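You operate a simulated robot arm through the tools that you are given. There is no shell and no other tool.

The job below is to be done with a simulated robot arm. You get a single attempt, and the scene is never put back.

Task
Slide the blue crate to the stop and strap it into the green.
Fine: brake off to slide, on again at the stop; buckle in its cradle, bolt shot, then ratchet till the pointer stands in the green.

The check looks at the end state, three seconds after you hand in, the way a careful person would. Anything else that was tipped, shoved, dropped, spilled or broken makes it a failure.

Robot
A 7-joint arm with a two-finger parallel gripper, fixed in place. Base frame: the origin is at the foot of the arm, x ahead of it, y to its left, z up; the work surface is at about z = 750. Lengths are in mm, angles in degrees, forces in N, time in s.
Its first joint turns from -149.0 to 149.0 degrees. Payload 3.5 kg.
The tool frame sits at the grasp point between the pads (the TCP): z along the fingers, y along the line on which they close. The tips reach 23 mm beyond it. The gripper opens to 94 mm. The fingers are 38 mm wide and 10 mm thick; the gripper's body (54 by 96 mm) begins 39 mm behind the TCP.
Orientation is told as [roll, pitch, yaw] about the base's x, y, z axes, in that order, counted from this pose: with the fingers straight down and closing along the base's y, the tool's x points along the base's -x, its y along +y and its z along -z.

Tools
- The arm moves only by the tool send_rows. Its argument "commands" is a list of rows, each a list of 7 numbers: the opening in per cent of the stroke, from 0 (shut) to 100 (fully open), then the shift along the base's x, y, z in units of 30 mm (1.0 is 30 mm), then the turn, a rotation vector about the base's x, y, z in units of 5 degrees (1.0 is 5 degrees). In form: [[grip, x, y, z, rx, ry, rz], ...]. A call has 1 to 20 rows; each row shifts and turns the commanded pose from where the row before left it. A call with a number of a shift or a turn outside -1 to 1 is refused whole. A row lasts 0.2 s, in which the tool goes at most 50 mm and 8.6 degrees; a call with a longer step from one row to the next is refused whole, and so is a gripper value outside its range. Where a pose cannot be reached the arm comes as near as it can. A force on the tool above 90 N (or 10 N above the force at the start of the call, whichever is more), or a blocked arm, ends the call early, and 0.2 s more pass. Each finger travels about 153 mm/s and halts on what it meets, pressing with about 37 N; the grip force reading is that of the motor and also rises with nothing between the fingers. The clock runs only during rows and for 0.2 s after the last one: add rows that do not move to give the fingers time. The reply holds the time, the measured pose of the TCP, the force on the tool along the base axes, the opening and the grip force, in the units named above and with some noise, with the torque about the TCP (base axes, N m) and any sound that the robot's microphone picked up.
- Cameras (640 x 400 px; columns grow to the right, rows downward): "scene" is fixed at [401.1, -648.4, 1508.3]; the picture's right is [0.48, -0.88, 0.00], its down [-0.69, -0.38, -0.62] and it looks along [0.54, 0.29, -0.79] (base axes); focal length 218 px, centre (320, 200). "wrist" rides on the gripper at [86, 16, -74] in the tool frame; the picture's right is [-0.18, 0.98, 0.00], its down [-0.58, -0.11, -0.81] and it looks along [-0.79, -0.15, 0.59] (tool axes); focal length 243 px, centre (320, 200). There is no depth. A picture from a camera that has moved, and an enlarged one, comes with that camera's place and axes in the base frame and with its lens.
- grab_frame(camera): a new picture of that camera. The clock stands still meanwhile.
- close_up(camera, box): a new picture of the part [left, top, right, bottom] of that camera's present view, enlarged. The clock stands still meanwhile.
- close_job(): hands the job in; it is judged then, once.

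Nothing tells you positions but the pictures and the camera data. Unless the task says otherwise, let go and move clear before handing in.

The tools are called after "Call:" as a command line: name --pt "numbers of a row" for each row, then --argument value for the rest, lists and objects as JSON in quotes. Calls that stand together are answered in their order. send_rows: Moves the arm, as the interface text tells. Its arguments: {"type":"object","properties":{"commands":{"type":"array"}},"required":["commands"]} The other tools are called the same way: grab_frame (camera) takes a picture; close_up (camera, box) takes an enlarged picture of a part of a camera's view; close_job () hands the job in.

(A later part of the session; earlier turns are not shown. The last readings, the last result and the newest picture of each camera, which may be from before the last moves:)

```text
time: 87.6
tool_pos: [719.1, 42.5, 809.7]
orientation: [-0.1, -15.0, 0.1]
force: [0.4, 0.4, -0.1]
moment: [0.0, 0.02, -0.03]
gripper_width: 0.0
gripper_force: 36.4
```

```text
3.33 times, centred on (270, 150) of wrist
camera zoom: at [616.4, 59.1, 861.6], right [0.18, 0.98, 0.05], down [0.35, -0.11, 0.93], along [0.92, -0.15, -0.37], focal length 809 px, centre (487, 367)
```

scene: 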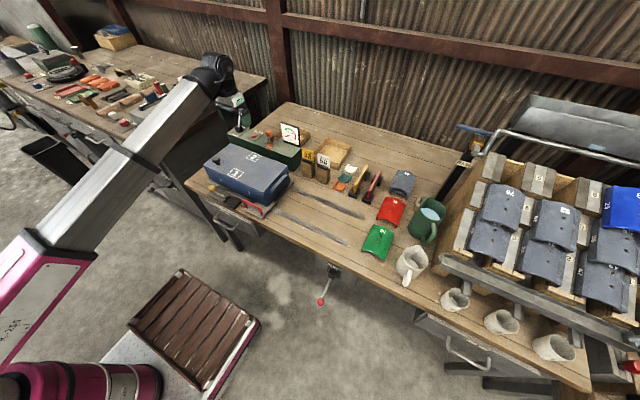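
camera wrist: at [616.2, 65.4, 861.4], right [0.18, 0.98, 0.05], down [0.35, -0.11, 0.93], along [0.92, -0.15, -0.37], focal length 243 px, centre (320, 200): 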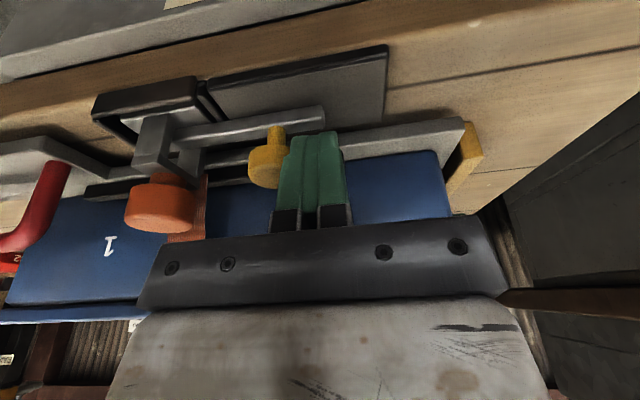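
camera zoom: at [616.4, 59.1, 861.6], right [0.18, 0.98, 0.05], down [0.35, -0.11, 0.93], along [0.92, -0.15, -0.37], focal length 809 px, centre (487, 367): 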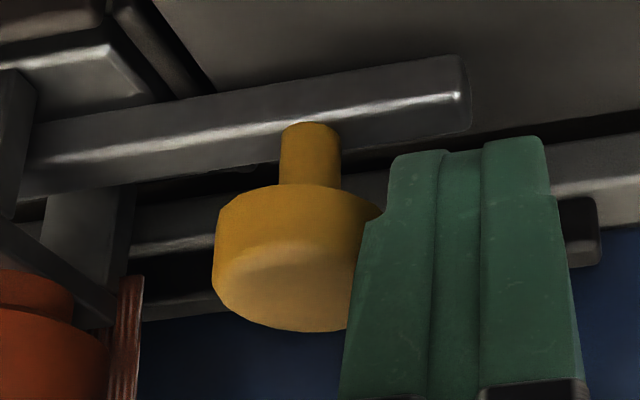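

The bolt now stays home, through the buckle. I'll lift clear and go look at the ratchet lever and gauge.

Call:
send_rows --pt "0 0 0.2 0 0 0 0" --pt "0 0 0.05 0.6 0 0 0" --pt "0 0 0 1 0 0 0" --pt "0 0 0 1 0 0 0" --pt "0 0 0 1 0 0 0" --pt "0 0.5 0.3 0.9 0 0 0" --pt "0 1 0.37 0.6 0 0 0" --pt "20 1 0.37 0.6 0 0 0" --pt "50 1 0.37 0.6 0 0 0" --pt "80 1 0.37 0.5 0 0 0" --pt "100 1 0.37 0.4 0 0 0" --pt "100 1 0.37 0.2 0 0 0" --pt "100 1 0.37 0 0 0 0" --pt "100 1 0.37 0 0 0 0" --pt "100 0.8 0.37 0 0 0 0" --pt "100 0 0 0 0 0 0"

Call:
grab_frame --camera "wrist"

Call:
close_up --camera "scene" --box '[200, 90, 310, 215]'

```text
time: 91.0
tool_pos: [997.6, 158.9, 1033.8]
orientation: [-0.1, -14.9, 0.0]
force: [-0.1, 0.1, 0.5]
moment: [-0.04, 0.03, 0.0]
gripper_width: 94.1
gripper_force: 0.1
```

```text
taken
camera wrist: at [894.9, 175.4, 1083.8], right [0.18, 0.98, 0.05], down [0.35, -0.11, 0.93], along [0.92, -0.15, -0.37], focal length 243 px, centre (320, 200)
```

wrist: 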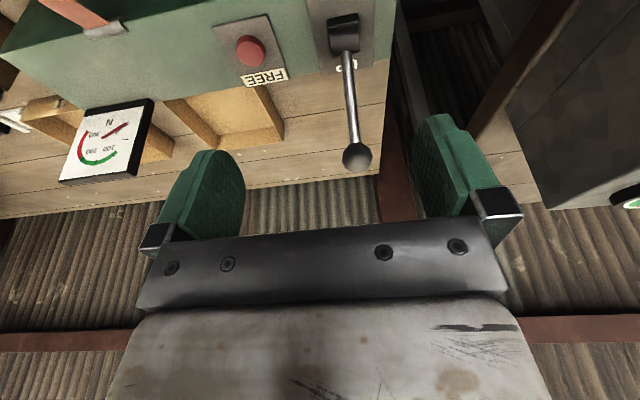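

```text
3.20 times, centred on (255, 152) of scene
camera zoom: at [401.1, -648.4, 1508.3], right [0.48, -0.88, 0.0], down [-0.69, -0.38, -0.62], along [0.54, 0.29, -0.79], focal length 697 px, centre (528, 352)
```

zoom: 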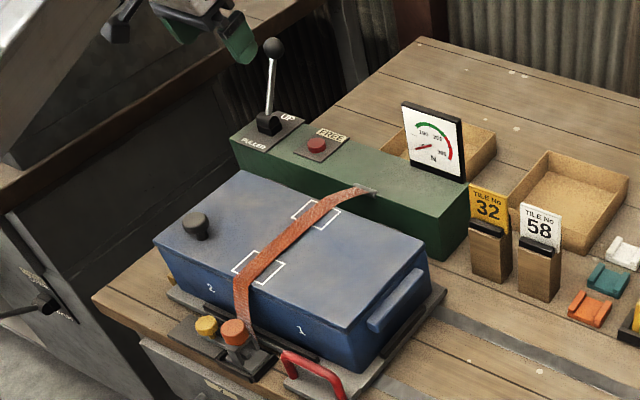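

Call:
close_up --camera "wrist" --box '[290, 0, 410, 180]'

Call:
close_up --camera "scene" --box '[275, 118, 305, 152]'

Call:
close_up --camera "scene" --box '[265, 95, 315, 145]'

Call:
close_up --camera "scene" --box '[270, 95, 310, 145]'

```text
2.22 times, centred on (350, 90) of wrist
camera zoom: at [894.9, 175.4, 1083.8], right [0.18, 0.98, 0.05], down [0.35, -0.11, 0.93], along [0.92, -0.15, -0.37], focal length 539 px, centre (253, 444)
```

zoom: 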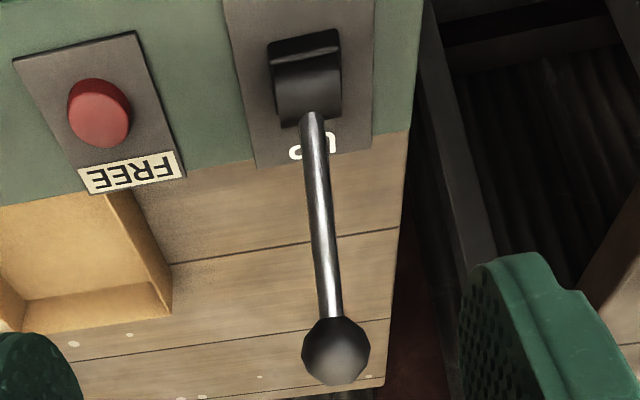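

```text
11.76 times, centred on (290, 135) of scene
camera zoom: at [401.1, -648.4, 1508.3], right [0.48, -0.88, 0.0], down [-0.69, -0.38, -0.62], along [0.54, 0.29, -0.79], focal length 2561 px, centre (673, 965)
```

zoom: 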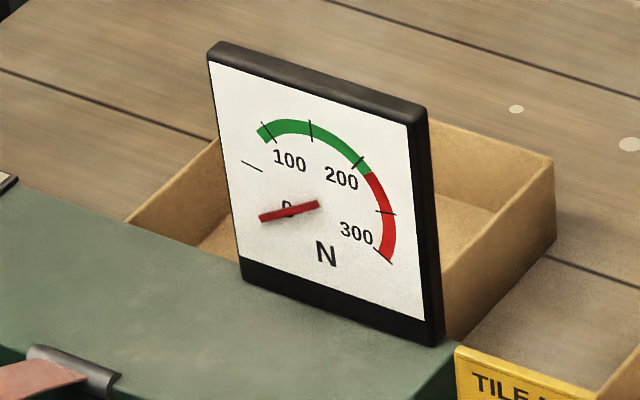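

```text
8.00 times, centred on (290, 120) of scene
camera zoom: at [401.1, -648.4, 1508.3], right [0.48, -0.88, 0.0], down [-0.69, -0.38, -0.62], along [0.54, 0.29, -0.79], focal length 1742 px, centre (560, 840)
```

zoom: 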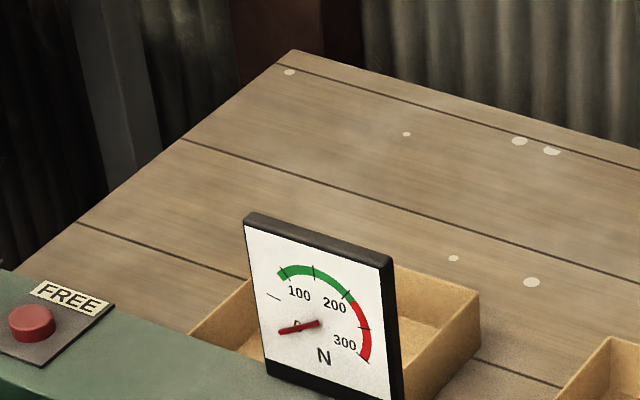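

```text
8.00 times, centred on (290, 120) of scene
camera zoom: at [401.1, -648.4, 1508.3], right [0.48, -0.88, 0.0], down [-0.69, -0.38, -0.62], along [0.54, 0.29, -0.79], focal length 1742 px, centre (560, 840)
```

zoom: 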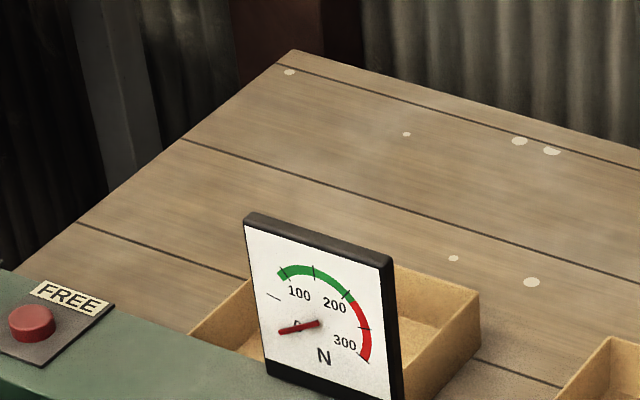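

Ball at about (1111, 181, 954), pivot near (1057, 181, 860). The gauge reads 0, and the green runs from roughly 90 to 210. I'll approach the ball along the tool axis with open fingers.

Call:
send_rows --pt "100 0.8 0.2 0 0 0 0" --pt "100 0.8 0.2 0 0 0 0" --pt "100 0.8 0.2 -0.1 0 0 0" --pt "100 0.74 0.14 -0.14 0 0 0" --pt "100 0 0 0 0 0 0"

Call:
grab_frame --camera "wrist"

```text
time: 92.2
tool_pos: [1092.7, 180.4, 1025.1]
orientation: [-0.2, -14.9, 0.0]
force: [0.1, -0.2, -0.1]
moment: [-0.02, 0.0, 0.04]
gripper_width: 93.9
gripper_force: 0.1
```

```text
taken
camera wrist: at [989.6, 197.4, 1075.4], right [0.18, 0.98, 0.05], down [0.35, -0.11, 0.93], along [0.92, -0.15, -0.37], focal length 243 px, centre (320, 200)
```

wrist: 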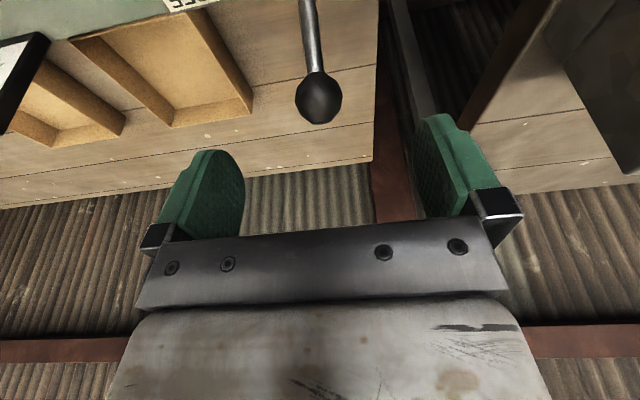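

The ball is centred between the fingers. Descending onto it and closing.

Call:
send_rows --pt "100 0.157 0 -0.59 0 0 0" --pt "100 0.157 0 -0.59 0 0 0" --pt "100 0.157 0 -0.59 0 0 0" --pt "100 0.157 0 -0.59 0 0 0" --pt "100 0 0 0 0 0 0" --pt "0 0 0 0 0 0 0" --pt "0 0 0 0 0 0 0" --pt "0 0 0 0 0 0 0"

Call:
grab_frame --camera "wrist"

Call:
close_up --camera "scene" --box '[225, 80, 325, 160]'

```text
time: 94.0
tool_pos: [1111.8, 179.9, 953.3]
orientation: [-0.2, -14.9, -0.1]
force: [-0.2, -6.5, -3.2]
moment: [0.01, -0.18, -0.03]
gripper_width: 30.8
gripper_force: 45.1
```

```text
taken
camera wrist: at [1008.2, 196.5, 1004.5], right [0.18, 0.98, 0.05], down [0.35, -0.11, 0.93], along [0.92, -0.15, -0.37], focal length 243 px, centre (320, 200)
```

wrist: 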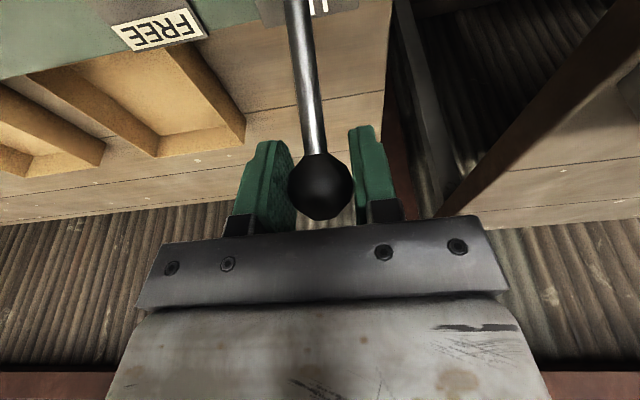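

```text
5.00 times, centred on (275, 120) of scene
camera zoom: at [401.1, -648.4, 1508.3], right [0.48, -0.88, 0.0], down [-0.69, -0.38, -0.62], along [0.54, 0.29, -0.79], focal length 1088 px, centre (545, 600)
```

zoom: 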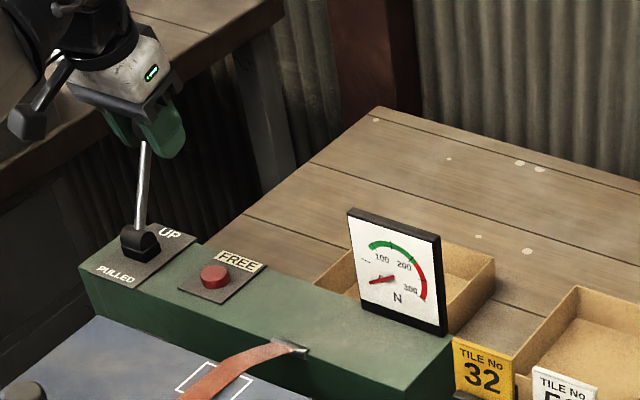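

The ball is gripped. I'll pull the lever toward PULLED along its arc, starting with two steps to check the radius.

Call:
send_rows --pt "0 -0.593 0 0.28 0 0 0" --pt "0 -0.607 0 0.163 0 0 0"

```text
time: 94.6
tool_pos: [1076.2, 179.8, 966.8]
orientation: [-0.1, -15.1, 0.0]
force: [13.1, -8.1, -1.2]
moment: [0.03, -1.22, -0.02]
gripper_width: 31.0
gripper_force: 45.2
```

Call:
send_rows --pt "0 -0.627 0 0.053 0 0 0" --pt "0 -0.627 0 -0.053 0 0 0"

Call:
close_up --camera "scene" --box '[225, 80, 325, 160]'

```text
time: 95.2
tool_pos: [1036.0, 180.5, 967.2]
orientation: [-0.1, -15.0, 0.1]
force: [10.6, -9.0, 7.9]
moment: [0.02, -1.2, -0.03]
gripper_width: 30.9
gripper_force: 45.0
```

```text
5.00 times, centred on (275, 120) of scene
camera zoom: at [401.1, -648.4, 1508.3], right [0.48, -0.88, 0.0], down [-0.69, -0.38, -0.62], along [0.54, 0.29, -0.79], focal length 1088 px, centre (545, 600)
```

zoom: 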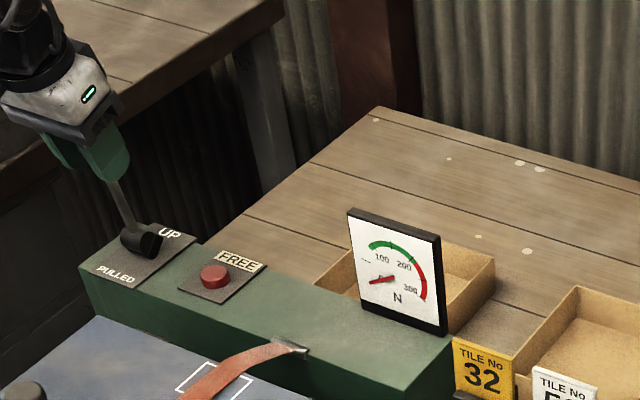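

The pointer hasn't moved yet, and slack is probably being taken up. Continuing the stroke.

Call:
send_rows --pt "0 -0.607 0 -0.163 0 0 0" --pt "0 -0.57 0 -0.267 0 0 0"

Call:
close_up --camera "scene" --box '[225, 80, 325, 160]'

```text
time: 95.8
tool_pos: [1000.4, 179.9, 955.4]
orientation: [-0.1, -14.9, 0.1]
force: [7.2, -9.8, 12.5]
moment: [0.09, -1.16, -0.05]
gripper_width: 31.2
gripper_force: 44.6
```

```text
5.00 times, centred on (275, 120) of scene
camera zoom: at [401.1, -648.4, 1508.3], right [0.48, -0.88, 0.0], down [-0.69, -0.38, -0.62], along [0.54, 0.29, -0.79], focal length 1088 px, centre (545, 600)
```

zoom: 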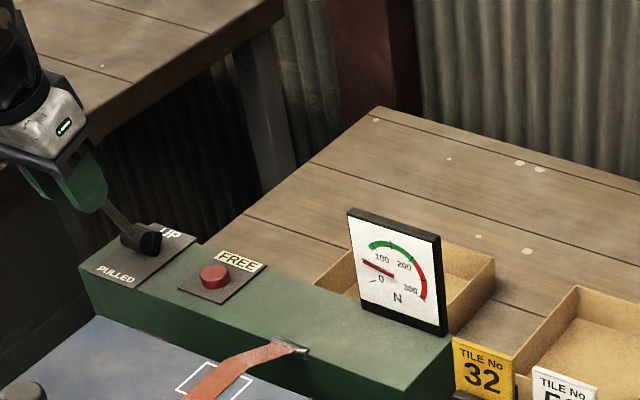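

The pointer has jumped to about 50. I'll continue gently to feel for the PULLED stop.

Call:
send_rows --pt "0 -0.26 0 -0.18 0 0 0"

Call:
close_up --camera "scene" --box '[275, 118, 305, 152]'

```text
time: 96.2
tool_pos: [993.0, 180.9, 950.8]
orientation: [-0.1, -15.0, 0.0]
force: [4.8, -12.0, 17.7]
moment: [0.06, -1.31, -0.07]
gripper_width: 30.8
gripper_force: 45.1
```

```text
11.76 times, centred on (290, 135) of scene
camera zoom: at [401.1, -648.4, 1508.3], right [0.48, -0.88, 0.0], down [-0.69, -0.38, -0.62], along [0.54, 0.29, -0.79], focal length 2561 px, centre (673, 965)
```

zoom: 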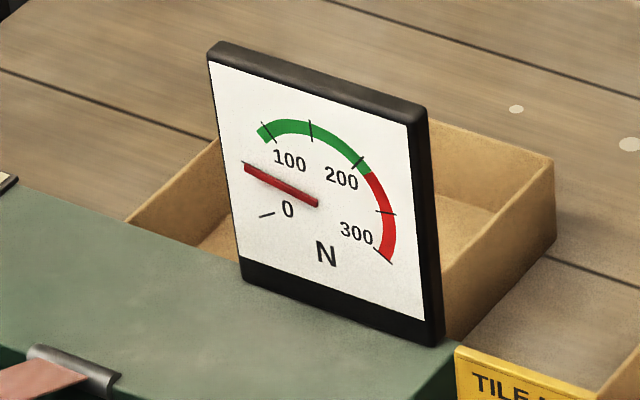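

Now about 50 N after one stroke. I'll push the lever back up to re-arm the ratchet and check that the tension holds.

Call:
send_rows --pt "0 0.547 -0.02 0.317 0 0 0" --pt "0 0.59 0 0.213 0 0 0" --pt "0 0.62 0 0.11 0 0 0" --pt "0 0.627 0 0 0 0 0" --pt "0 0.62 0 -0.11 0 0 0" --pt "0 0.59 0 -0.213 0 0 0"

Call:
send_rows --pt "0 0.28 0 -0.14 0 0 0"

Call:
close_up --camera "scene" --box '[225, 80, 325, 160]'

```text
time: 97.6
tool_pos: [1102.1, 181.0, 959.3]
orientation: [-0.1, -14.9, 0.1]
force: [-10.8, -14.5, 0.9]
moment: [-0.02, 1.21, -0.1]
gripper_width: 31.0
gripper_force: 44.8
```

```text
time: 98.0
tool_pos: [1110.0, 180.3, 955.2]
orientation: [-0.1, -14.9, 0.0]
force: [-10.1, -14.3, 4.1]
moment: [0.01, 1.2, -0.05]
gripper_width: 30.8
gripper_force: 45.4
```

```text
5.00 times, centred on (275, 120) of scene
camera zoom: at [401.1, -648.4, 1508.3], right [0.48, -0.88, 0.0], down [-0.69, -0.38, -0.62], along [0.54, 0.29, -0.79], focal length 1088 px, centre (545, 600)
```

zoom: 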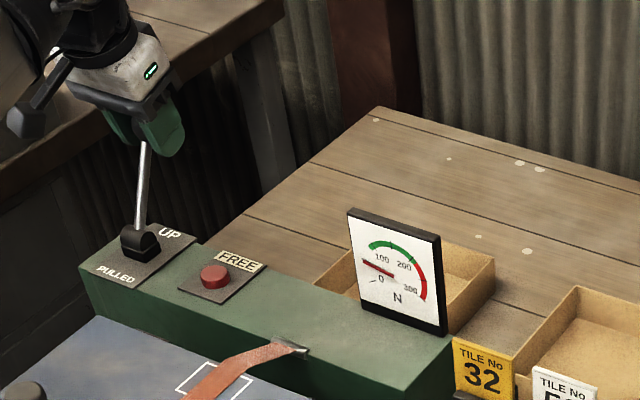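

The tension holds at 50 with the lever up. Second stroke.

Call:
send_rows --pt "0 0.03 0 -0.02 0 0 0" --pt "0 -0.593 0 0.28 0 0 0" --pt "0 -0.607 0 0.163 0 0 0" --pt "0 -0.627 0 0.053 0 0 0" --pt "0 -0.627 0 -0.053 0 0 0" --pt "0 -0.607 0 -0.163 0 0 0" --pt "0 -0.57 0 -0.267 0 0 0"

Call:
close_up --camera "scene" --box '[275, 118, 305, 152]'

```text
time: 99.6
tool_pos: [1000.8, 179.9, 956.7]
orientation: [-0.1, -15.0, 0.0]
force: [6.6, -11.1, 14.7]
moment: [0.06, -1.22, -0.05]
gripper_width: 30.8
gripper_force: 45.4
```

```text
11.76 times, centred on (290, 135) of scene
camera zoom: at [401.1, -648.4, 1508.3], right [0.48, -0.88, 0.0], down [-0.69, -0.38, -0.62], along [0.54, 0.29, -0.79], focal length 2561 px, centre (673, 965)
```

zoom: 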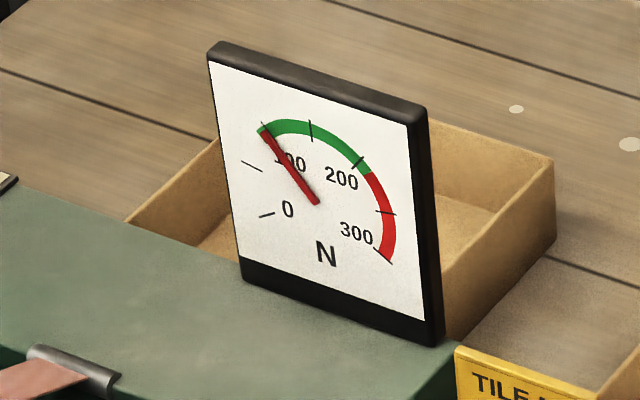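

The pointer is at about 95–100, just at the lower edge of the green. One more stroke should put it near 150, in the middle. I'll return the lever and pull again.

Call:
send_rows --pt "0 0.57 0 0.267 0 0 0" --pt "0 0.607 0 0.163 0 0 0" --pt "0 0.627 0 0.053 0 0 0" --pt "0 0.627 0 -0.053 0 0 0" --pt "0 0.607 0 -0.163 0 0 0" --pt "0 0.593 0 -0.28 0 0 0" --pt "0 0 0 0 0 0 0"

Call:
close_up --camera "scene" --box '[275, 118, 305, 152]'

```text
time: 101.2
tool_pos: [1111.7, 180.8, 954.7]
orientation: [-0.1, -14.9, 0.0]
force: [-13.2, -10.3, 7.3]
moment: [-0.03, 0.97, 0.0]
gripper_width: 31.0
gripper_force: 45.7
```

```text
11.76 times, centred on (290, 135) of scene
camera zoom: at [401.1, -648.4, 1508.3], right [0.48, -0.88, 0.0], down [-0.69, -0.38, -0.62], along [0.54, 0.29, -0.79], focal length 2561 px, centre (673, 965)
```

zoom: 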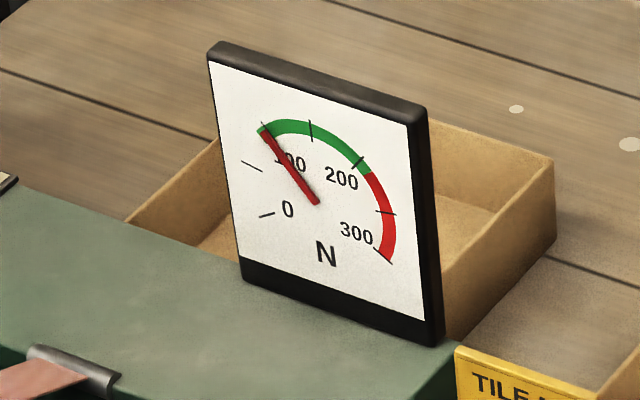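

Call:
send_rows --pt "0 -0.593 0 0.28 0 0 0" --pt "0 -0.607 0 0.163 0 0 0" --pt "0 -0.627 0 0.053 0 0 0" --pt "0 -0.627 0 -0.053 0 0 0" --pt "0 -0.607 0 -0.163 0 0 0" --pt "0 -0.57 0 -0.267 0 0 0"

Call:
close_up --camera "scene" --box '[275, 118, 305, 152]'

Call:
close_up --camera "scene" --box '[195, 120, 315, 220]'

```text
time: 102.6
tool_pos: [1000.9, 179.7, 953.4]
orientation: [-0.2, -15.0, 0.0]
force: [5.5, -6.4, 16.0]
moment: [0.04, -1.17, -0.01]
gripper_width: 31.1
gripper_force: 44.8
```

```text
11.76 times, centred on (290, 135) of scene
camera zoom: at [401.1, -648.4, 1508.3], right [0.48, -0.88, 0.0], down [-0.69, -0.38, -0.62], along [0.54, 0.29, -0.79], focal length 2561 px, centre (673, 965)
```

zoom: 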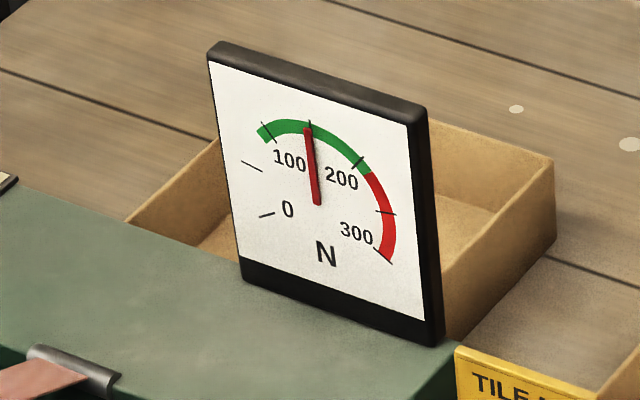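

```text
4.00 times, centred on (255, 170) of scene
camera zoom: at [401.1, -648.4, 1508.3], right [0.48, -0.88, 0.0], down [-0.69, -0.38, -0.62], along [0.54, 0.29, -0.79], focal length 871 px, centre (580, 320)
```

zoom: 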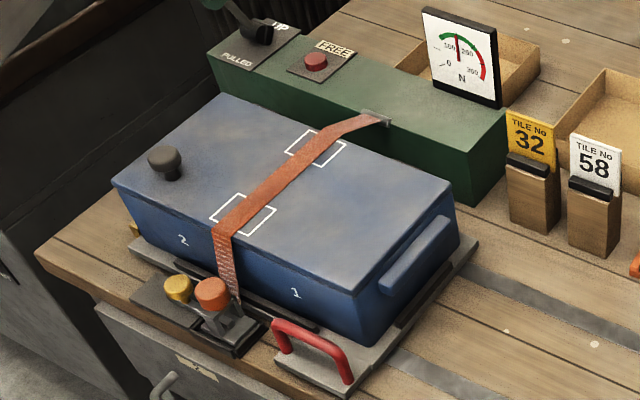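

The pointer now stands at about 148, in the middle of the green. I'll return the lever to UP, release it gently, and back away along the tool axis.

Call:
send_rows --pt "0 0.57 0 0.267 0 0 0" --pt "0 0.607 0 0.163 0 0 0" --pt "0 0.627 0 0.053 0 0 0" --pt "0 0.627 0 -0.053 0 0 0" --pt "0 0.607 0 -0.163 0 0 0" --pt "0 0.593 0 -0.28 0 0 0" --pt "0 0 0 0 0 0 0"

Call:
close_up --camera "scene" --box '[225, 80, 325, 160]'

```text
time: 104.2
tool_pos: [1110.0, 179.5, 955.0]
orientation: [0.0, -15.0, 0.0]
force: [-14.6, -4.8, 7.4]
moment: [0.01, 1.06, 0.03]
gripper_width: 30.8
gripper_force: 45.0
```

```text
5.00 times, centred on (275, 120) of scene
camera zoom: at [401.1, -648.4, 1508.3], right [0.48, -0.88, 0.0], down [-0.69, -0.38, -0.62], along [0.54, 0.29, -0.79], focal length 1088 px, centre (545, 600)
```

zoom: 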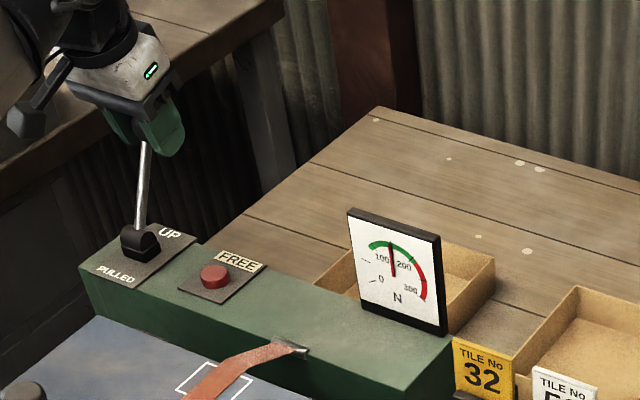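

The tension holds in the green with the lever up. Opening the fingers and withdrawing.

Call:
send_rows --pt "100 0 0 0 0 0 0" --pt "100 0 0 0 0 0 0" --pt "100 0 0 0 0 0 0" --pt "100 -0.157 0 0.59 0 0 0" --pt "100 -0.157 0 0.59 0 0 0" --pt "100 -0.157 0 0.59 0 0 0" --pt "100 -0.157 0 0.59 0 0 0" --pt "100 -0.6 0 0.6 0 0 0" --pt "100 -0.8 0 0.4 0 0 0" --pt "100 -0.8 0 0 0 0 0" --pt "100 0 0 0 0 0 0"

Call:
close_up --camera "scene" --box '[190, 90, 320, 215]'

Call:
close_up --camera "scene" --box '[210, 180, 250, 210]'

Call:
close_up --camera "scene" --box '[275, 118, 305, 152]'

Call:
grab_frame --camera "scene"

```text
time: 106.6
tool_pos: [1026.2, 181.1, 1055.8]
orientation: [-0.2, -14.8, -0.1]
force: [0.5, -0.3, 1.0]
moment: [-0.01, 0.0, -0.01]
gripper_width: 94.1
gripper_force: 0.1
```

```text
3.20 times, centred on (255, 152) of scene
camera zoom: at [401.1, -648.4, 1508.3], right [0.48, -0.88, 0.0], down [-0.69, -0.38, -0.62], along [0.54, 0.29, -0.79], focal length 697 px, centre (528, 352)
```

zoom: 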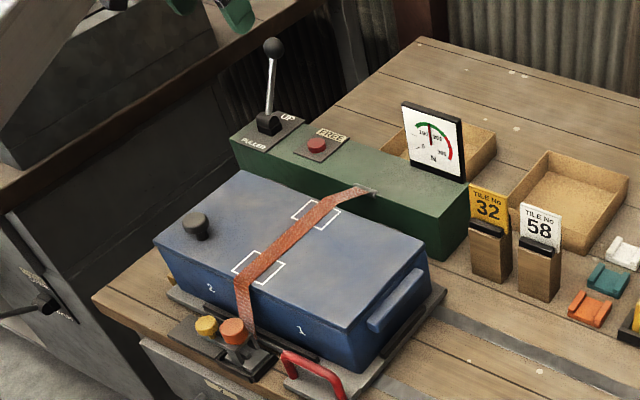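

```text
13.33 times, centred on (230, 195) of scene
camera zoom: at [401.1, -648.4, 1508.3], right [0.48, -0.88, 0.0], down [-0.69, -0.38, -0.62], along [0.54, 0.29, -0.79], focal length 2903 px, centre (1520, 267)
```

zoom: 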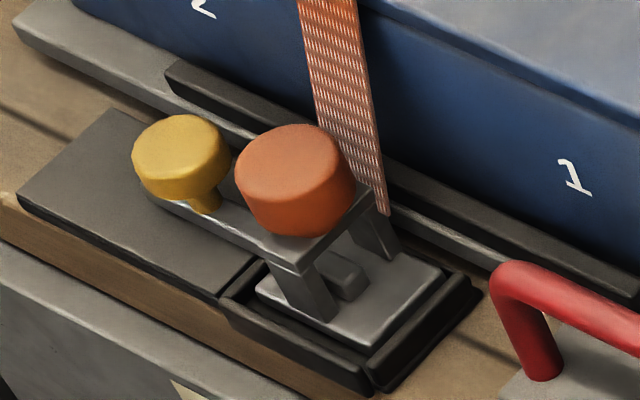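

```text
11.76 times, centred on (290, 135) of scene
camera zoom: at [401.1, -648.4, 1508.3], right [0.48, -0.88, 0.0], down [-0.69, -0.38, -0.62], along [0.54, 0.29, -0.79], focal length 2561 px, centre (673, 965)
```

zoom: 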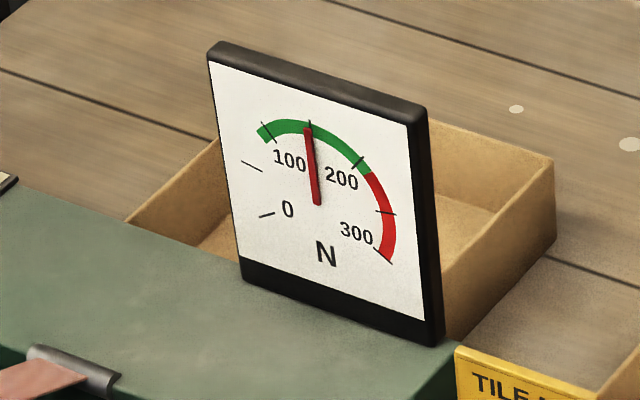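

```text
taken
```

scene: 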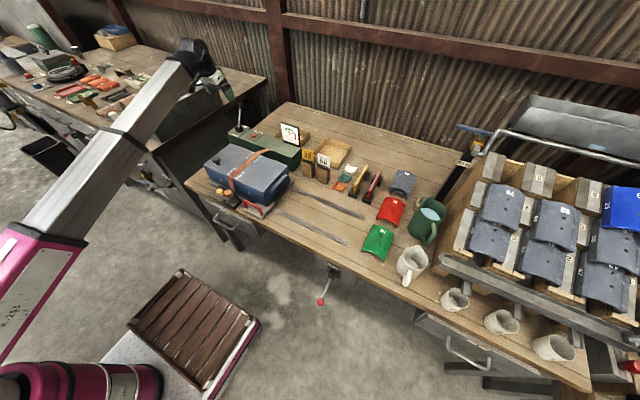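

The pointer holds, the bolt is through the buckle and the brake is on. Before handing in I want a better look at the crate-to-stop gap, so I'll move above that end of the crate.

Call:
send_rows --pt "100 -0.9 -0.2 0 0 1 0" --pt "100 -0.9 -0.2 0 0 1 0" --pt "100 -0.9 -0.2 0 0 0.98 0" --pt "100 -0.9 -0.2 -0.2 0 0 0" --pt "100 -0.9 -0.2 -0.2 0 0 0" --pt "100 -0.9 -0.2 -0.3 0 0 0" --pt "100 -0.9 -0.2 -0.3 0 0 0" --pt "100 -0.9 -0.2 -0.3 0 0 0" --pt "100 0 0 0 0 0 0"

Call:
grab_frame --camera "wrist"

Call:
close_up --camera "wrist" --box '[230, 0, 430, 200]'

```text
time: 108.6
tool_pos: [808.9, 132.8, 1013.8]
orientation: [-0.1, 0.0, 0.0]
force: [-0.1, 0.3, -0.6]
moment: [-0.02, -0.03, 0.02]
gripper_width: 94.0
gripper_force: 0.1
```

```text
taken
camera wrist: at [723.3, 148.8, 1090.9], right [0.18, 0.98, 0.0], down [0.58, -0.11, 0.81], along [0.79, -0.15, -0.59], focal length 243 px, centre (320, 200)
```

wrist: 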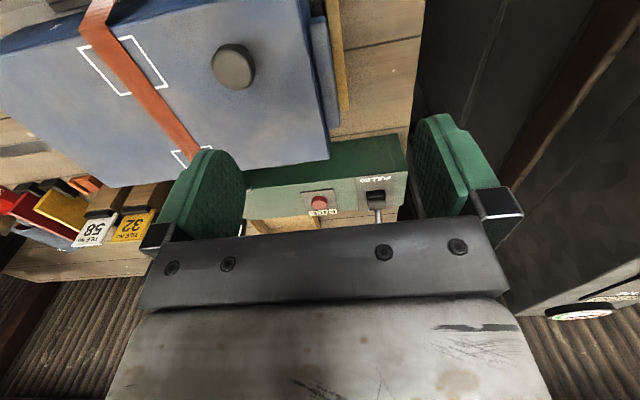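

```text
2.00 times, centred on (330, 100) of wrist
camera zoom: at [723.3, 148.8, 1090.9], right [0.18, 0.98, 0.0], down [0.58, -0.11, 0.81], along [0.79, -0.15, -0.59], focal length 485 px, centre (300, 400)
```

zoom: 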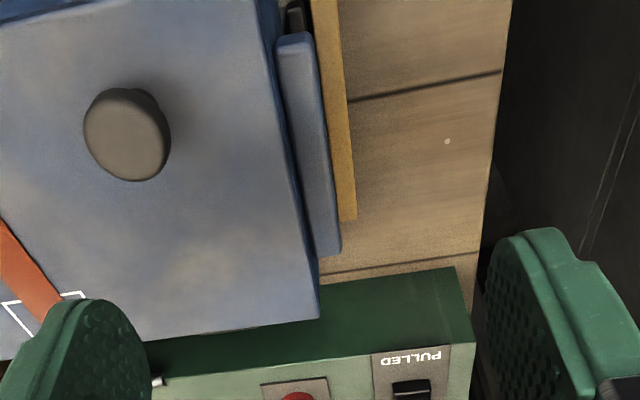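

Call:
send_rows --pt "100 -0.6 0 -0.8 0 0 0" --pt "100 -0.7 0 -0.7 0 0 0" --pt "100 -0.7 0 -0.7 0 0 0" --pt "100 -0.6 0.1 -0.2 0 0 0" --pt "100 0 0 0 0 0 0"

Call:
grab_frame --camera "wrist"

Call:
close_up --camera "wrist" --box '[270, 20, 370, 120]'

Call:
close_up --camera "wrist" --box '[290, 40, 340, 90]'

```text
time: 109.8
tool_pos: [732.0, 135.2, 942.8]
orientation: [-0.1, 0.0, 0.0]
force: [0.6, -0.4, -0.2]
moment: [0.0, 0.01, 0.04]
gripper_width: 94.1
gripper_force: 0.0
```

```text
taken
camera wrist: at [646.2, 151.8, 1019.8], right [0.18, 0.98, 0.0], down [0.58, -0.11, 0.81], along [0.79, -0.15, -0.59], focal length 243 px, centre (320, 200)
```

wrist: 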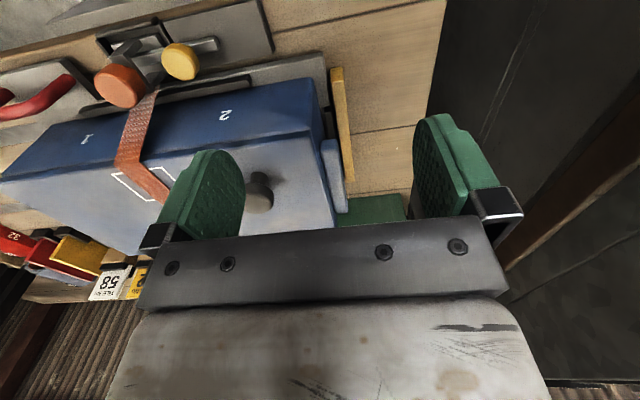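

```text
4.00 times, centred on (320, 70) of wrist
camera zoom: at [646.2, 151.8, 1019.8], right [0.18, 0.98, 0.0], down [0.58, -0.11, 0.81], along [0.79, -0.15, -0.59], focal length 970 px, centre (320, 720)
```

zoom: 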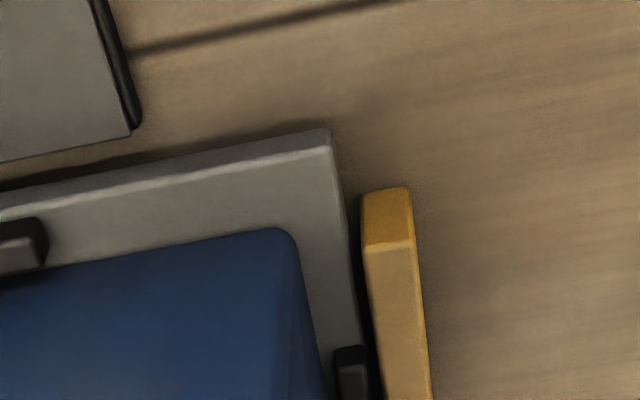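

```text
8.00 times, centred on (315, 65) of wrist
camera zoom: at [646.2, 151.8, 1019.8], right [0.18, 0.98, 0.0], down [0.58, -0.11, 0.81], along [0.79, -0.15, -0.59], focal length 1941 px, centre (360, 1280)
```

zoom: 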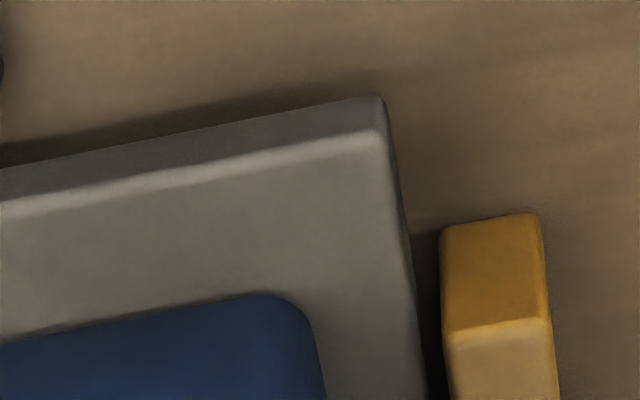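

From this angle I measure a gap of about 4 mm between the sled and the stop. To tell whether the sled drifted after I released it, I'll repeat the exact handle view from before the slide, shifted by the 374 mm travel, and compare pixel for pixel.

Call:
send_rows --pt "50 -0.17 -0.53 0.014 0 0 1" --pt "50 -0.17 -0.53 0.014 0 0 1" --pt "50 -0.17 -0.53 0.014 0 0 1" --pt "50 -0.17 -0.53 0.014 0 0 1" --pt "50 -0.17 -0.53 0.014 0 0 1" --pt "50 -0.17 -0.53 0.014 0 0 1" --pt "50 -0.17 -0.53 0.014 0 0 1" --pt "50 -0.17 -0.53 0.014 0 0 1" --pt "50 -0.17 -0.53 0.014 0 0 1" --pt "50 -0.17 -0.53 0.014 0 0 1" --pt "50 -0.17 -0.53 0.014 0 0 1" --pt "50 -0.17 -0.53 0.014 0 0 1" --pt "50 -0.17 -0.53 0.014 0 0 1" --pt "50 -0.17 -0.53 0.014 0 0 1" --pt "50 -0.17 -0.53 0.014 0 0 1" --pt "50 -0.17 -0.53 0.014 0 0 1" --pt "50 -0.17 -0.53 0.014 0 0 1" --pt "50 -0.17 -0.53 0.014 0 0 1" --pt "50 0 0 0 0 0 0"

```text
time: 113.8
tool_pos: [640.0, -151.5, 952.8]
orientation: [-0.1, 0.0, 90.1]
force: [0.1, 0.0, -0.2]
moment: [0.02, -0.01, -0.02]
gripper_width: 47.0
gripper_force: 0.1
```

Call:
send_rows --pt "50 0 0.01 -0.06 0 0 0" --pt "50 0 0 0 0 0 0"

Call:
close_up --camera "wrist" --box '[150, 0, 310, 150]'

```text
time: 114.4
tool_pos: [640.3, -151.8, 948.6]
orientation: [0.0, 0.0, 89.9]
force: [0.3, 0.1, 0.8]
moment: [-0.02, -0.01, -0.01]
gripper_width: 47.1
gripper_force: 0.1
```

```text
2.67 times, centred on (230, 75) of wrist
camera zoom: at [624.5, -237.3, 1025.4], right [-0.98, 0.18, 0.0], down [0.11, 0.58, 0.81], along [0.15, 0.79, -0.59], focal length 647 px, centre (560, 533)
```

zoom: 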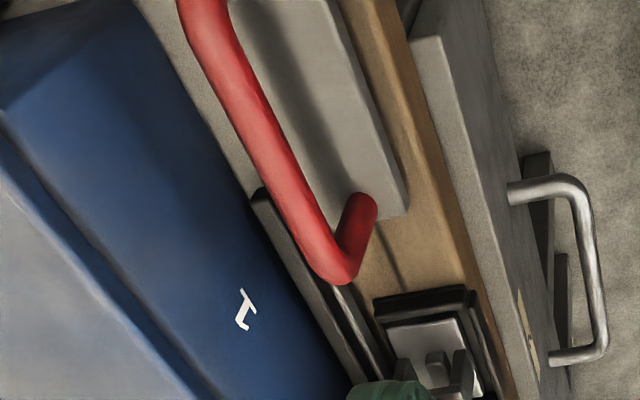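

Comparing with the earlier view, the handle sits about 15 mm short of where the tool went. So the fingers slipped along the bar at the stop, and the free-running sled then rebounded about 4 mm when released. I'll fix this: brake off again, nudge the sled gently against the stop with a slow release, then brake on. First, back to the brake lever.

Call:
send_rows --pt "100 -0.09 -0.735 -0.3 0 0 -1" --pt "100 -0.09 -0.735 -0.333 0 0 -1" --pt "100 -0.09 -0.735 -0.333 0 0 -1" --pt "100 -0.09 -0.735 -0.333 0 0 -1" --pt "100 -0.09 -0.735 -0.333 0 0 -1" --pt "100 -0.09 -0.735 -0.333 0 0 -1" --pt "100 -0.09 -0.735 -0.333 0 0 -1" --pt "100 -0.09 -0.735 -0.333 0 0 -1" --pt "100 -0.09 -0.735 -0.333 0 0 -1" --pt "100 -0.09 -0.735 -0.333 0 0 -1" --pt "100 -0.09 -0.735 -0.333 0 0 -1" --pt "100 -0.09 -0.735 -0.333 0 0 -1" --pt "100 -0.09 -0.735 -0.333 0 0 -1" --pt "100 -0.09 -0.735 -0.333 0 0 -1" --pt "100 -0.09 -0.735 -0.333 0 0 -1" --pt "100 -0.09 -0.735 -0.333 0 0 -1" --pt "100 -0.09 -0.735 -0.333 0 0 -1" --pt "100 -0.09 -0.735 -0.333 0 0 -1" --pt "100 0 0 0 0 0 0"

Call:
grab_frame --camera "wrist"

```text
time: 118.4
tool_pos: [591.0, -548.6, 771.1]
orientation: [-0.1, 0.0, 0.1]
force: [0.1, -0.2, 1.0]
moment: [-0.01, 0.02, 0.02]
gripper_width: 94.0
gripper_force: 0.1
```

```text
taken
camera wrist: at [505.2, -532.0, 846.0], right [0.18, 0.98, 0.0], down [0.58, -0.11, 0.81], along [0.79, -0.15, -0.59], focal length 243 px, centre (320, 200)
```

wrist: 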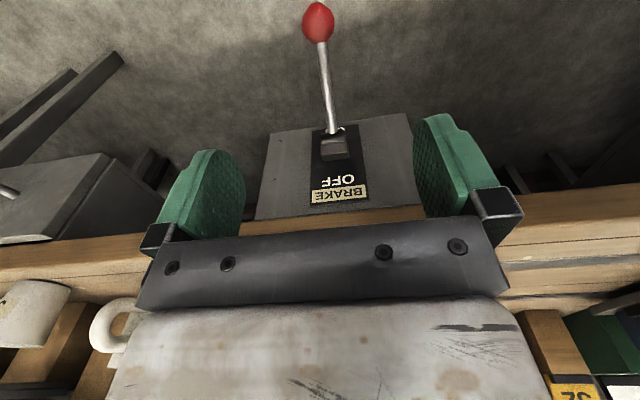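

The lever is at ON as left. Descending to the ball and gripping.

Call:
send_rows --pt "100 0 -0.02 -0.95 0 0 0" --pt "100 0 -0.02 -0.95 0 0 0" --pt "100 0 -0.02 -0.95 0 0 0" --pt "100 0.02 0 -0.95 0 0 0" --pt "100 0.02 0 -0.95 0 0 0" --pt "100 0.02 0 -0.95 0 0 0" --pt "100 0 0 -0.95 0 0 0" --pt "100 0 0 0 0 0 0" --pt "0 0 0 0 0 0 0" --pt "0 0 0 0 0 0 0" --pt "0 0 0 0 0 0 0"

```text
time: 120.8
tool_pos: [594.3, -550.7, 571.4]
orientation: [-0.1, 0.0, 0.0]
force: [0.7, 0.3, -2.3]
moment: [-0.03, 0.05, -0.05]
gripper_width: 31.3
gripper_force: 45.4
```

Call:
send_rows --pt "0 -0.26 0 0.627 0 0 0" --pt "0 -0.153 0 0.643 0 0 0" --pt "0 -0.053 0 0.663 0 0 0" --pt "0 0.053 0 0.663 0 0 0" --pt "0 0.153 0 0.643 0 0 0"

Call:
send_rows --pt "0 0.22 0 0.5 0 0 0"

Call:
send_rows --pt "0 0.08 0 0.15 0 0 0" --pt "0 0 0 0 0 0 0"

Call:
close_up --camera "scene" --box '[195, 90, 325, 215]'

```text
time: 122.0
tool_pos: [585.8, -550.4, 667.0]
orientation: [-0.1, 0.0, -0.1]
force: [-2.8, 2.0, -11.7]
moment: [-0.06, 1.11, -0.01]
gripper_width: 31.0
gripper_force: 44.7
```

```text
time: 122.4
tool_pos: [591.1, -550.2, 683.7]
orientation: [-0.1, 0.0, 0.0]
force: [-6.6, 1.7, -9.7]
moment: [-0.03, 1.19, 0.0]
gripper_width: 31.1
gripper_force: 45.3
```

```text
time: 123.0
tool_pos: [595.1, -549.7, 687.6]
orientation: [-0.1, -0.1, 0.0]
force: [-11.2, 4.8, -6.2]
moment: [0.05, 1.09, -0.06]
gripper_width: 31.0
gripper_force: 45.2
```

```text
3.20 times, centred on (260, 152) of scene
camera zoom: at [401.1, -648.4, 1508.3], right [0.48, -0.88, 0.0], down [-0.69, -0.38, -0.62], along [0.54, 0.29, -0.79], focal length 697 px, centre (512, 352)
```

zoom: 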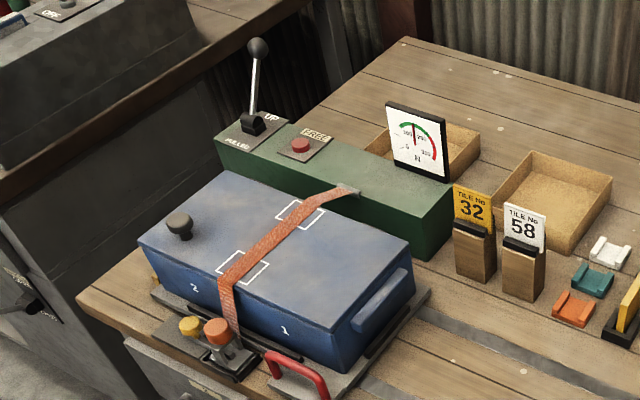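

Call:
send_rows --pt "0 0.06 0 0.15 0 0 0" --pt "0 0 0 0 0 0 0"

```text
time: 123.6
tool_pos: [597.1, -549.5, 692.2]
orientation: [-0.1, 0.0, 0.0]
force: [-8.5, 6.3, -8.1]
moment: [0.06, 1.1, -0.05]
gripper_width: 30.8
gripper_force: 45.0
```

Call:
send_rows --pt "0 0.09 0 0.17 0 0 0" --pt "0 0 0 0 0 0 0"

```text
time: 124.2
tool_pos: [599.3, -549.1, 696.8]
orientation: [0.0, 0.1, 0.0]
force: [-18.5, 10.4, -38.5]
moment: [-0.02, -0.3, -0.08]
gripper_width: 31.5
gripper_force: 45.3
```

The lever is against its OFF stop. I'll release, rise, and go round to the -y side of the red handle with closed fingers, tilted as I did for the bolt.

Call:
send_rows --pt "0 -0.02 0 -0.06 0 0 0" --pt "100 0 0 0 0 0 0" --pt "100 0 0 0 0 0 0" --pt "100 0 0 0 0 0 0" --pt "100 0 0 1 0 0 0" --pt "100 0 0 1 0 0 0" --pt "100 0 0 1 0 0 0" --pt "60 0.2 0.2 1 0 0 0" --pt "0 0.4 0.6 1 0 -1 0" --pt "0 0.4 0.9 0.8 0 -1 0" --pt "0 0.4 0.9 0.4 0 -1 0" --pt "0 0.4 1 0 0 0 0" --pt "0 0.4 1 0 0 0 0" --pt "0 0.4 1 0 0 0 0" --pt "0 0.4 1 0 0 0 0" --pt "0 0.4 1 0 0 0 0" --pt "0 0.3 1 0 0 0 0" --pt "0 0 1 0 0 0 0" --pt "0 0 0.6 0 0 0 0" --pt "0 0 0 0 0 0 0"

Call:
grab_frame --camera "wrist"

Call:
close_up --camera "scene" --box '[195, 120, 355, 300]'

```text
time: 128.4
tool_pos: [709.3, -244.8, 881.8]
orientation: [-0.2, -15.0, 0.0]
force: [-0.1, 0.9, -0.3]
moment: [-0.02, -0.03, -0.03]
gripper_width: 0.0
gripper_force: 36.9
```

```text
taken
camera wrist: at [607.0, -228.4, 932.0], right [0.18, 0.98, 0.05], down [0.35, -0.11, 0.93], along [0.92, -0.15, -0.37], focal length 243 px, centre (320, 200)
```

wrist: 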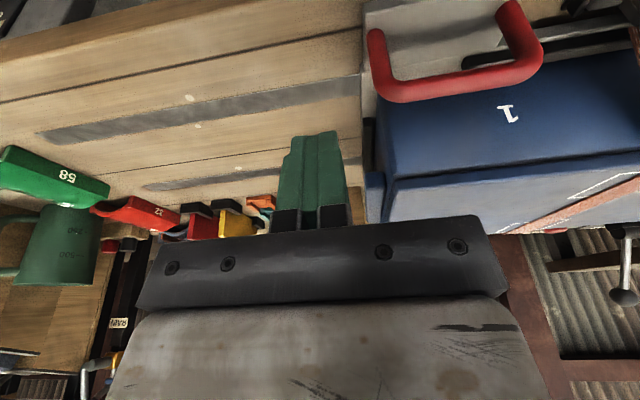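

```text
2.22 times, centred on (275, 210) of scene
camera zoom: at [401.1, -648.4, 1508.3], right [0.48, -0.88, 0.0], down [-0.69, -0.38, -0.62], along [0.54, 0.29, -0.79], focal length 484 px, centre (420, 178)
```

zoom: 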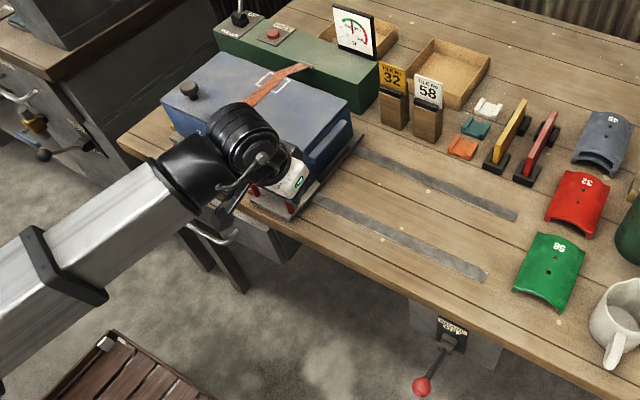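

The handle's -y post is at about y = -202, so contact should come near tool y ≈ -218. I'll lower at y = -245 and push gently in +y.

Call:
send_rows --pt "0 0.1 0 -0.9 0 0 0" --pt "0 0.1 0 -0.9 0 0 0" --pt "0 0 0 -0.9 0 0 0" --pt "0 0 0 0 0 0 0"

Call:
grab_frame --camera "wrist"

```text
time: 129.4
tool_pos: [716.4, -244.7, 799.7]
orientation: [-0.2, -15.2, -0.1]
force: [-0.8, 0.9, -0.5]
moment: [-0.03, 0.0, -0.01]
gripper_width: 0.0
gripper_force: 37.3
```

```text
taken
camera wrist: at [613.5, -228.4, 849.9], right [0.18, 0.98, 0.05], down [0.35, -0.11, 0.93], along [0.92, -0.15, -0.37], focal length 243 px, centre (320, 200)
```

wrist: 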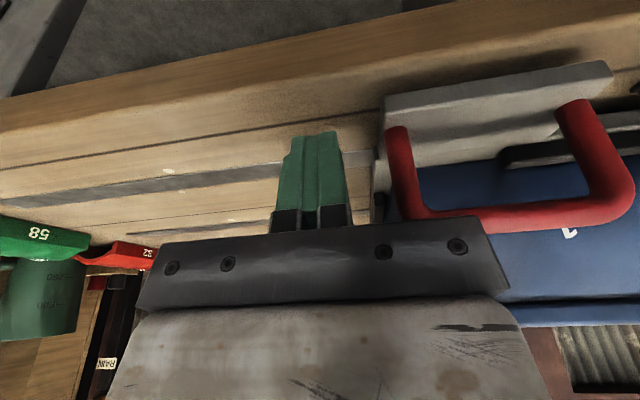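

Call:
send_rows --pt "0 0 0.3 0 0 0 0" --pt "0 0 0.3 0 0 0 0" --pt "0 0 0.15 0 0 0 0" --pt "0 0 0 0 0 0 0"

Call:
close_up --camera "wrist" --box '[260, 80, 440, 220]'

```text
time: 130.4
tool_pos: [716.0, -222.6, 800.2]
orientation: [-0.2, -15.0, 0.0]
force: [0.3, -8.0, 0.0]
moment: [-0.05, -0.03, -0.08]
gripper_width: 0.0
gripper_force: 36.9
```

```text
2.86 times, centred on (350, 150) of wrist
camera zoom: at [613.1, -206.2, 850.7], right [0.18, 0.98, 0.04], down [0.35, -0.11, 0.93], along [0.92, -0.15, -0.37], focal length 693 px, centre (234, 343)
```

zoom: 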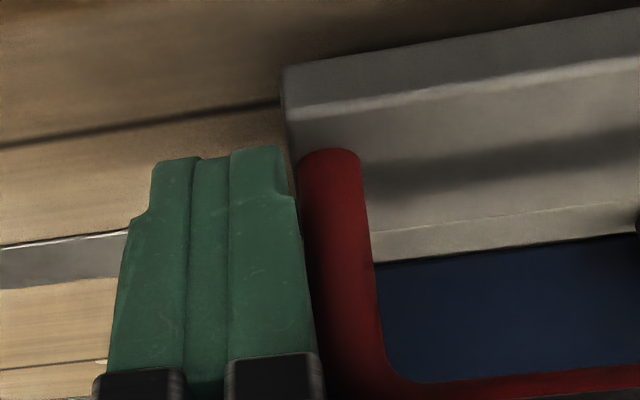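

Contact with the post at about 8 N. I'll push on in small steps.

Call:
send_rows --pt "0 0 0.06 0 0 0 0" --pt "0 0 0 0 0 0 0"

Call:
send_rows --pt "0 0 0.06 0 0 0 0" --pt "0 0 0 0 0 0 0"

```text
time: 131.0
tool_pos: [715.2, -223.2, 801.2]
orientation: [-0.4, -15.0, 0.0]
force: [-0.3, -28.9, -1.3]
moment: [0.0, 0.04, -0.24]
gripper_width: 0.2
gripper_force: 37.0
```

```text
time: 131.6
tool_pos: [715.7, -222.0, 800.7]
orientation: [-0.7, -14.9, 0.1]
force: [-0.3, -50.9, 0.1]
moment: [0.2, 0.0, -0.4]
gripper_width: 0.0
gripper_force: 37.3
```

With the brake off, the sled won't move even at 51 N. The scene pictures from the first push also show the sled in this same position while it was pressed. So this is the hard end of its travel, and the thin gap is just how the stop is built. I'll back off very slowly so it doesn't rebound, then re-apply the brake.

Call:
send_rows --pt "0 0 -0.03 0 0 0 0" --pt "0 0 -0.03 0 0 0 0" --pt "0 0 -0.03 0 0 0 0" --pt "0 0 -0.03 0 0 0 0" --pt "0 0 -0.03 0 0 0 0" --pt "0 0 -0.03 0 0 0 0"

Call:
send_rows --pt "0 0 -0.03 0 0 0 0" --pt "0 0 -0.04 0 0 0 0" --pt "0 0 -0.05 0 0 0 0" --pt "0 0 -0.06 0 0 0 0" --pt "0 0 0 0 0 0 0"

Call:
close_up --camera "wrist" --box '[260, 80, 440, 220]'

```text
time: 133.0
tool_pos: [715.7, -223.5, 799.9]
orientation: [-0.1, -15.0, 0.0]
force: [0.1, -19.1, -1.3]
moment: [0.0, 0.01, -0.16]
gripper_width: 0.2
gripper_force: 36.6
```

```text
time: 134.2
tool_pos: [715.7, -228.8, 800.4]
orientation: [-0.1, -15.0, 0.0]
force: [-0.7, -0.1, -0.2]
moment: [-0.05, -0.03, -0.01]
gripper_width: 0.1
gripper_force: 36.8
```

```text
2.86 times, centred on (350, 150) of wrist
camera zoom: at [613.3, -212.3, 851.2], right [0.18, 0.98, 0.05], down [0.35, -0.11, 0.93], along [0.92, -0.15, -0.37], focal length 693 px, centre (234, 343)
```

zoom: 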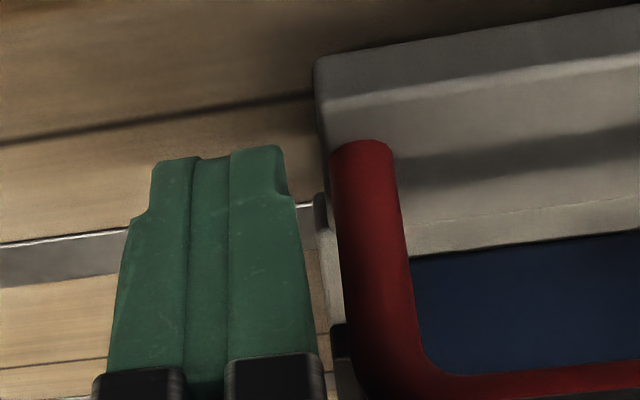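

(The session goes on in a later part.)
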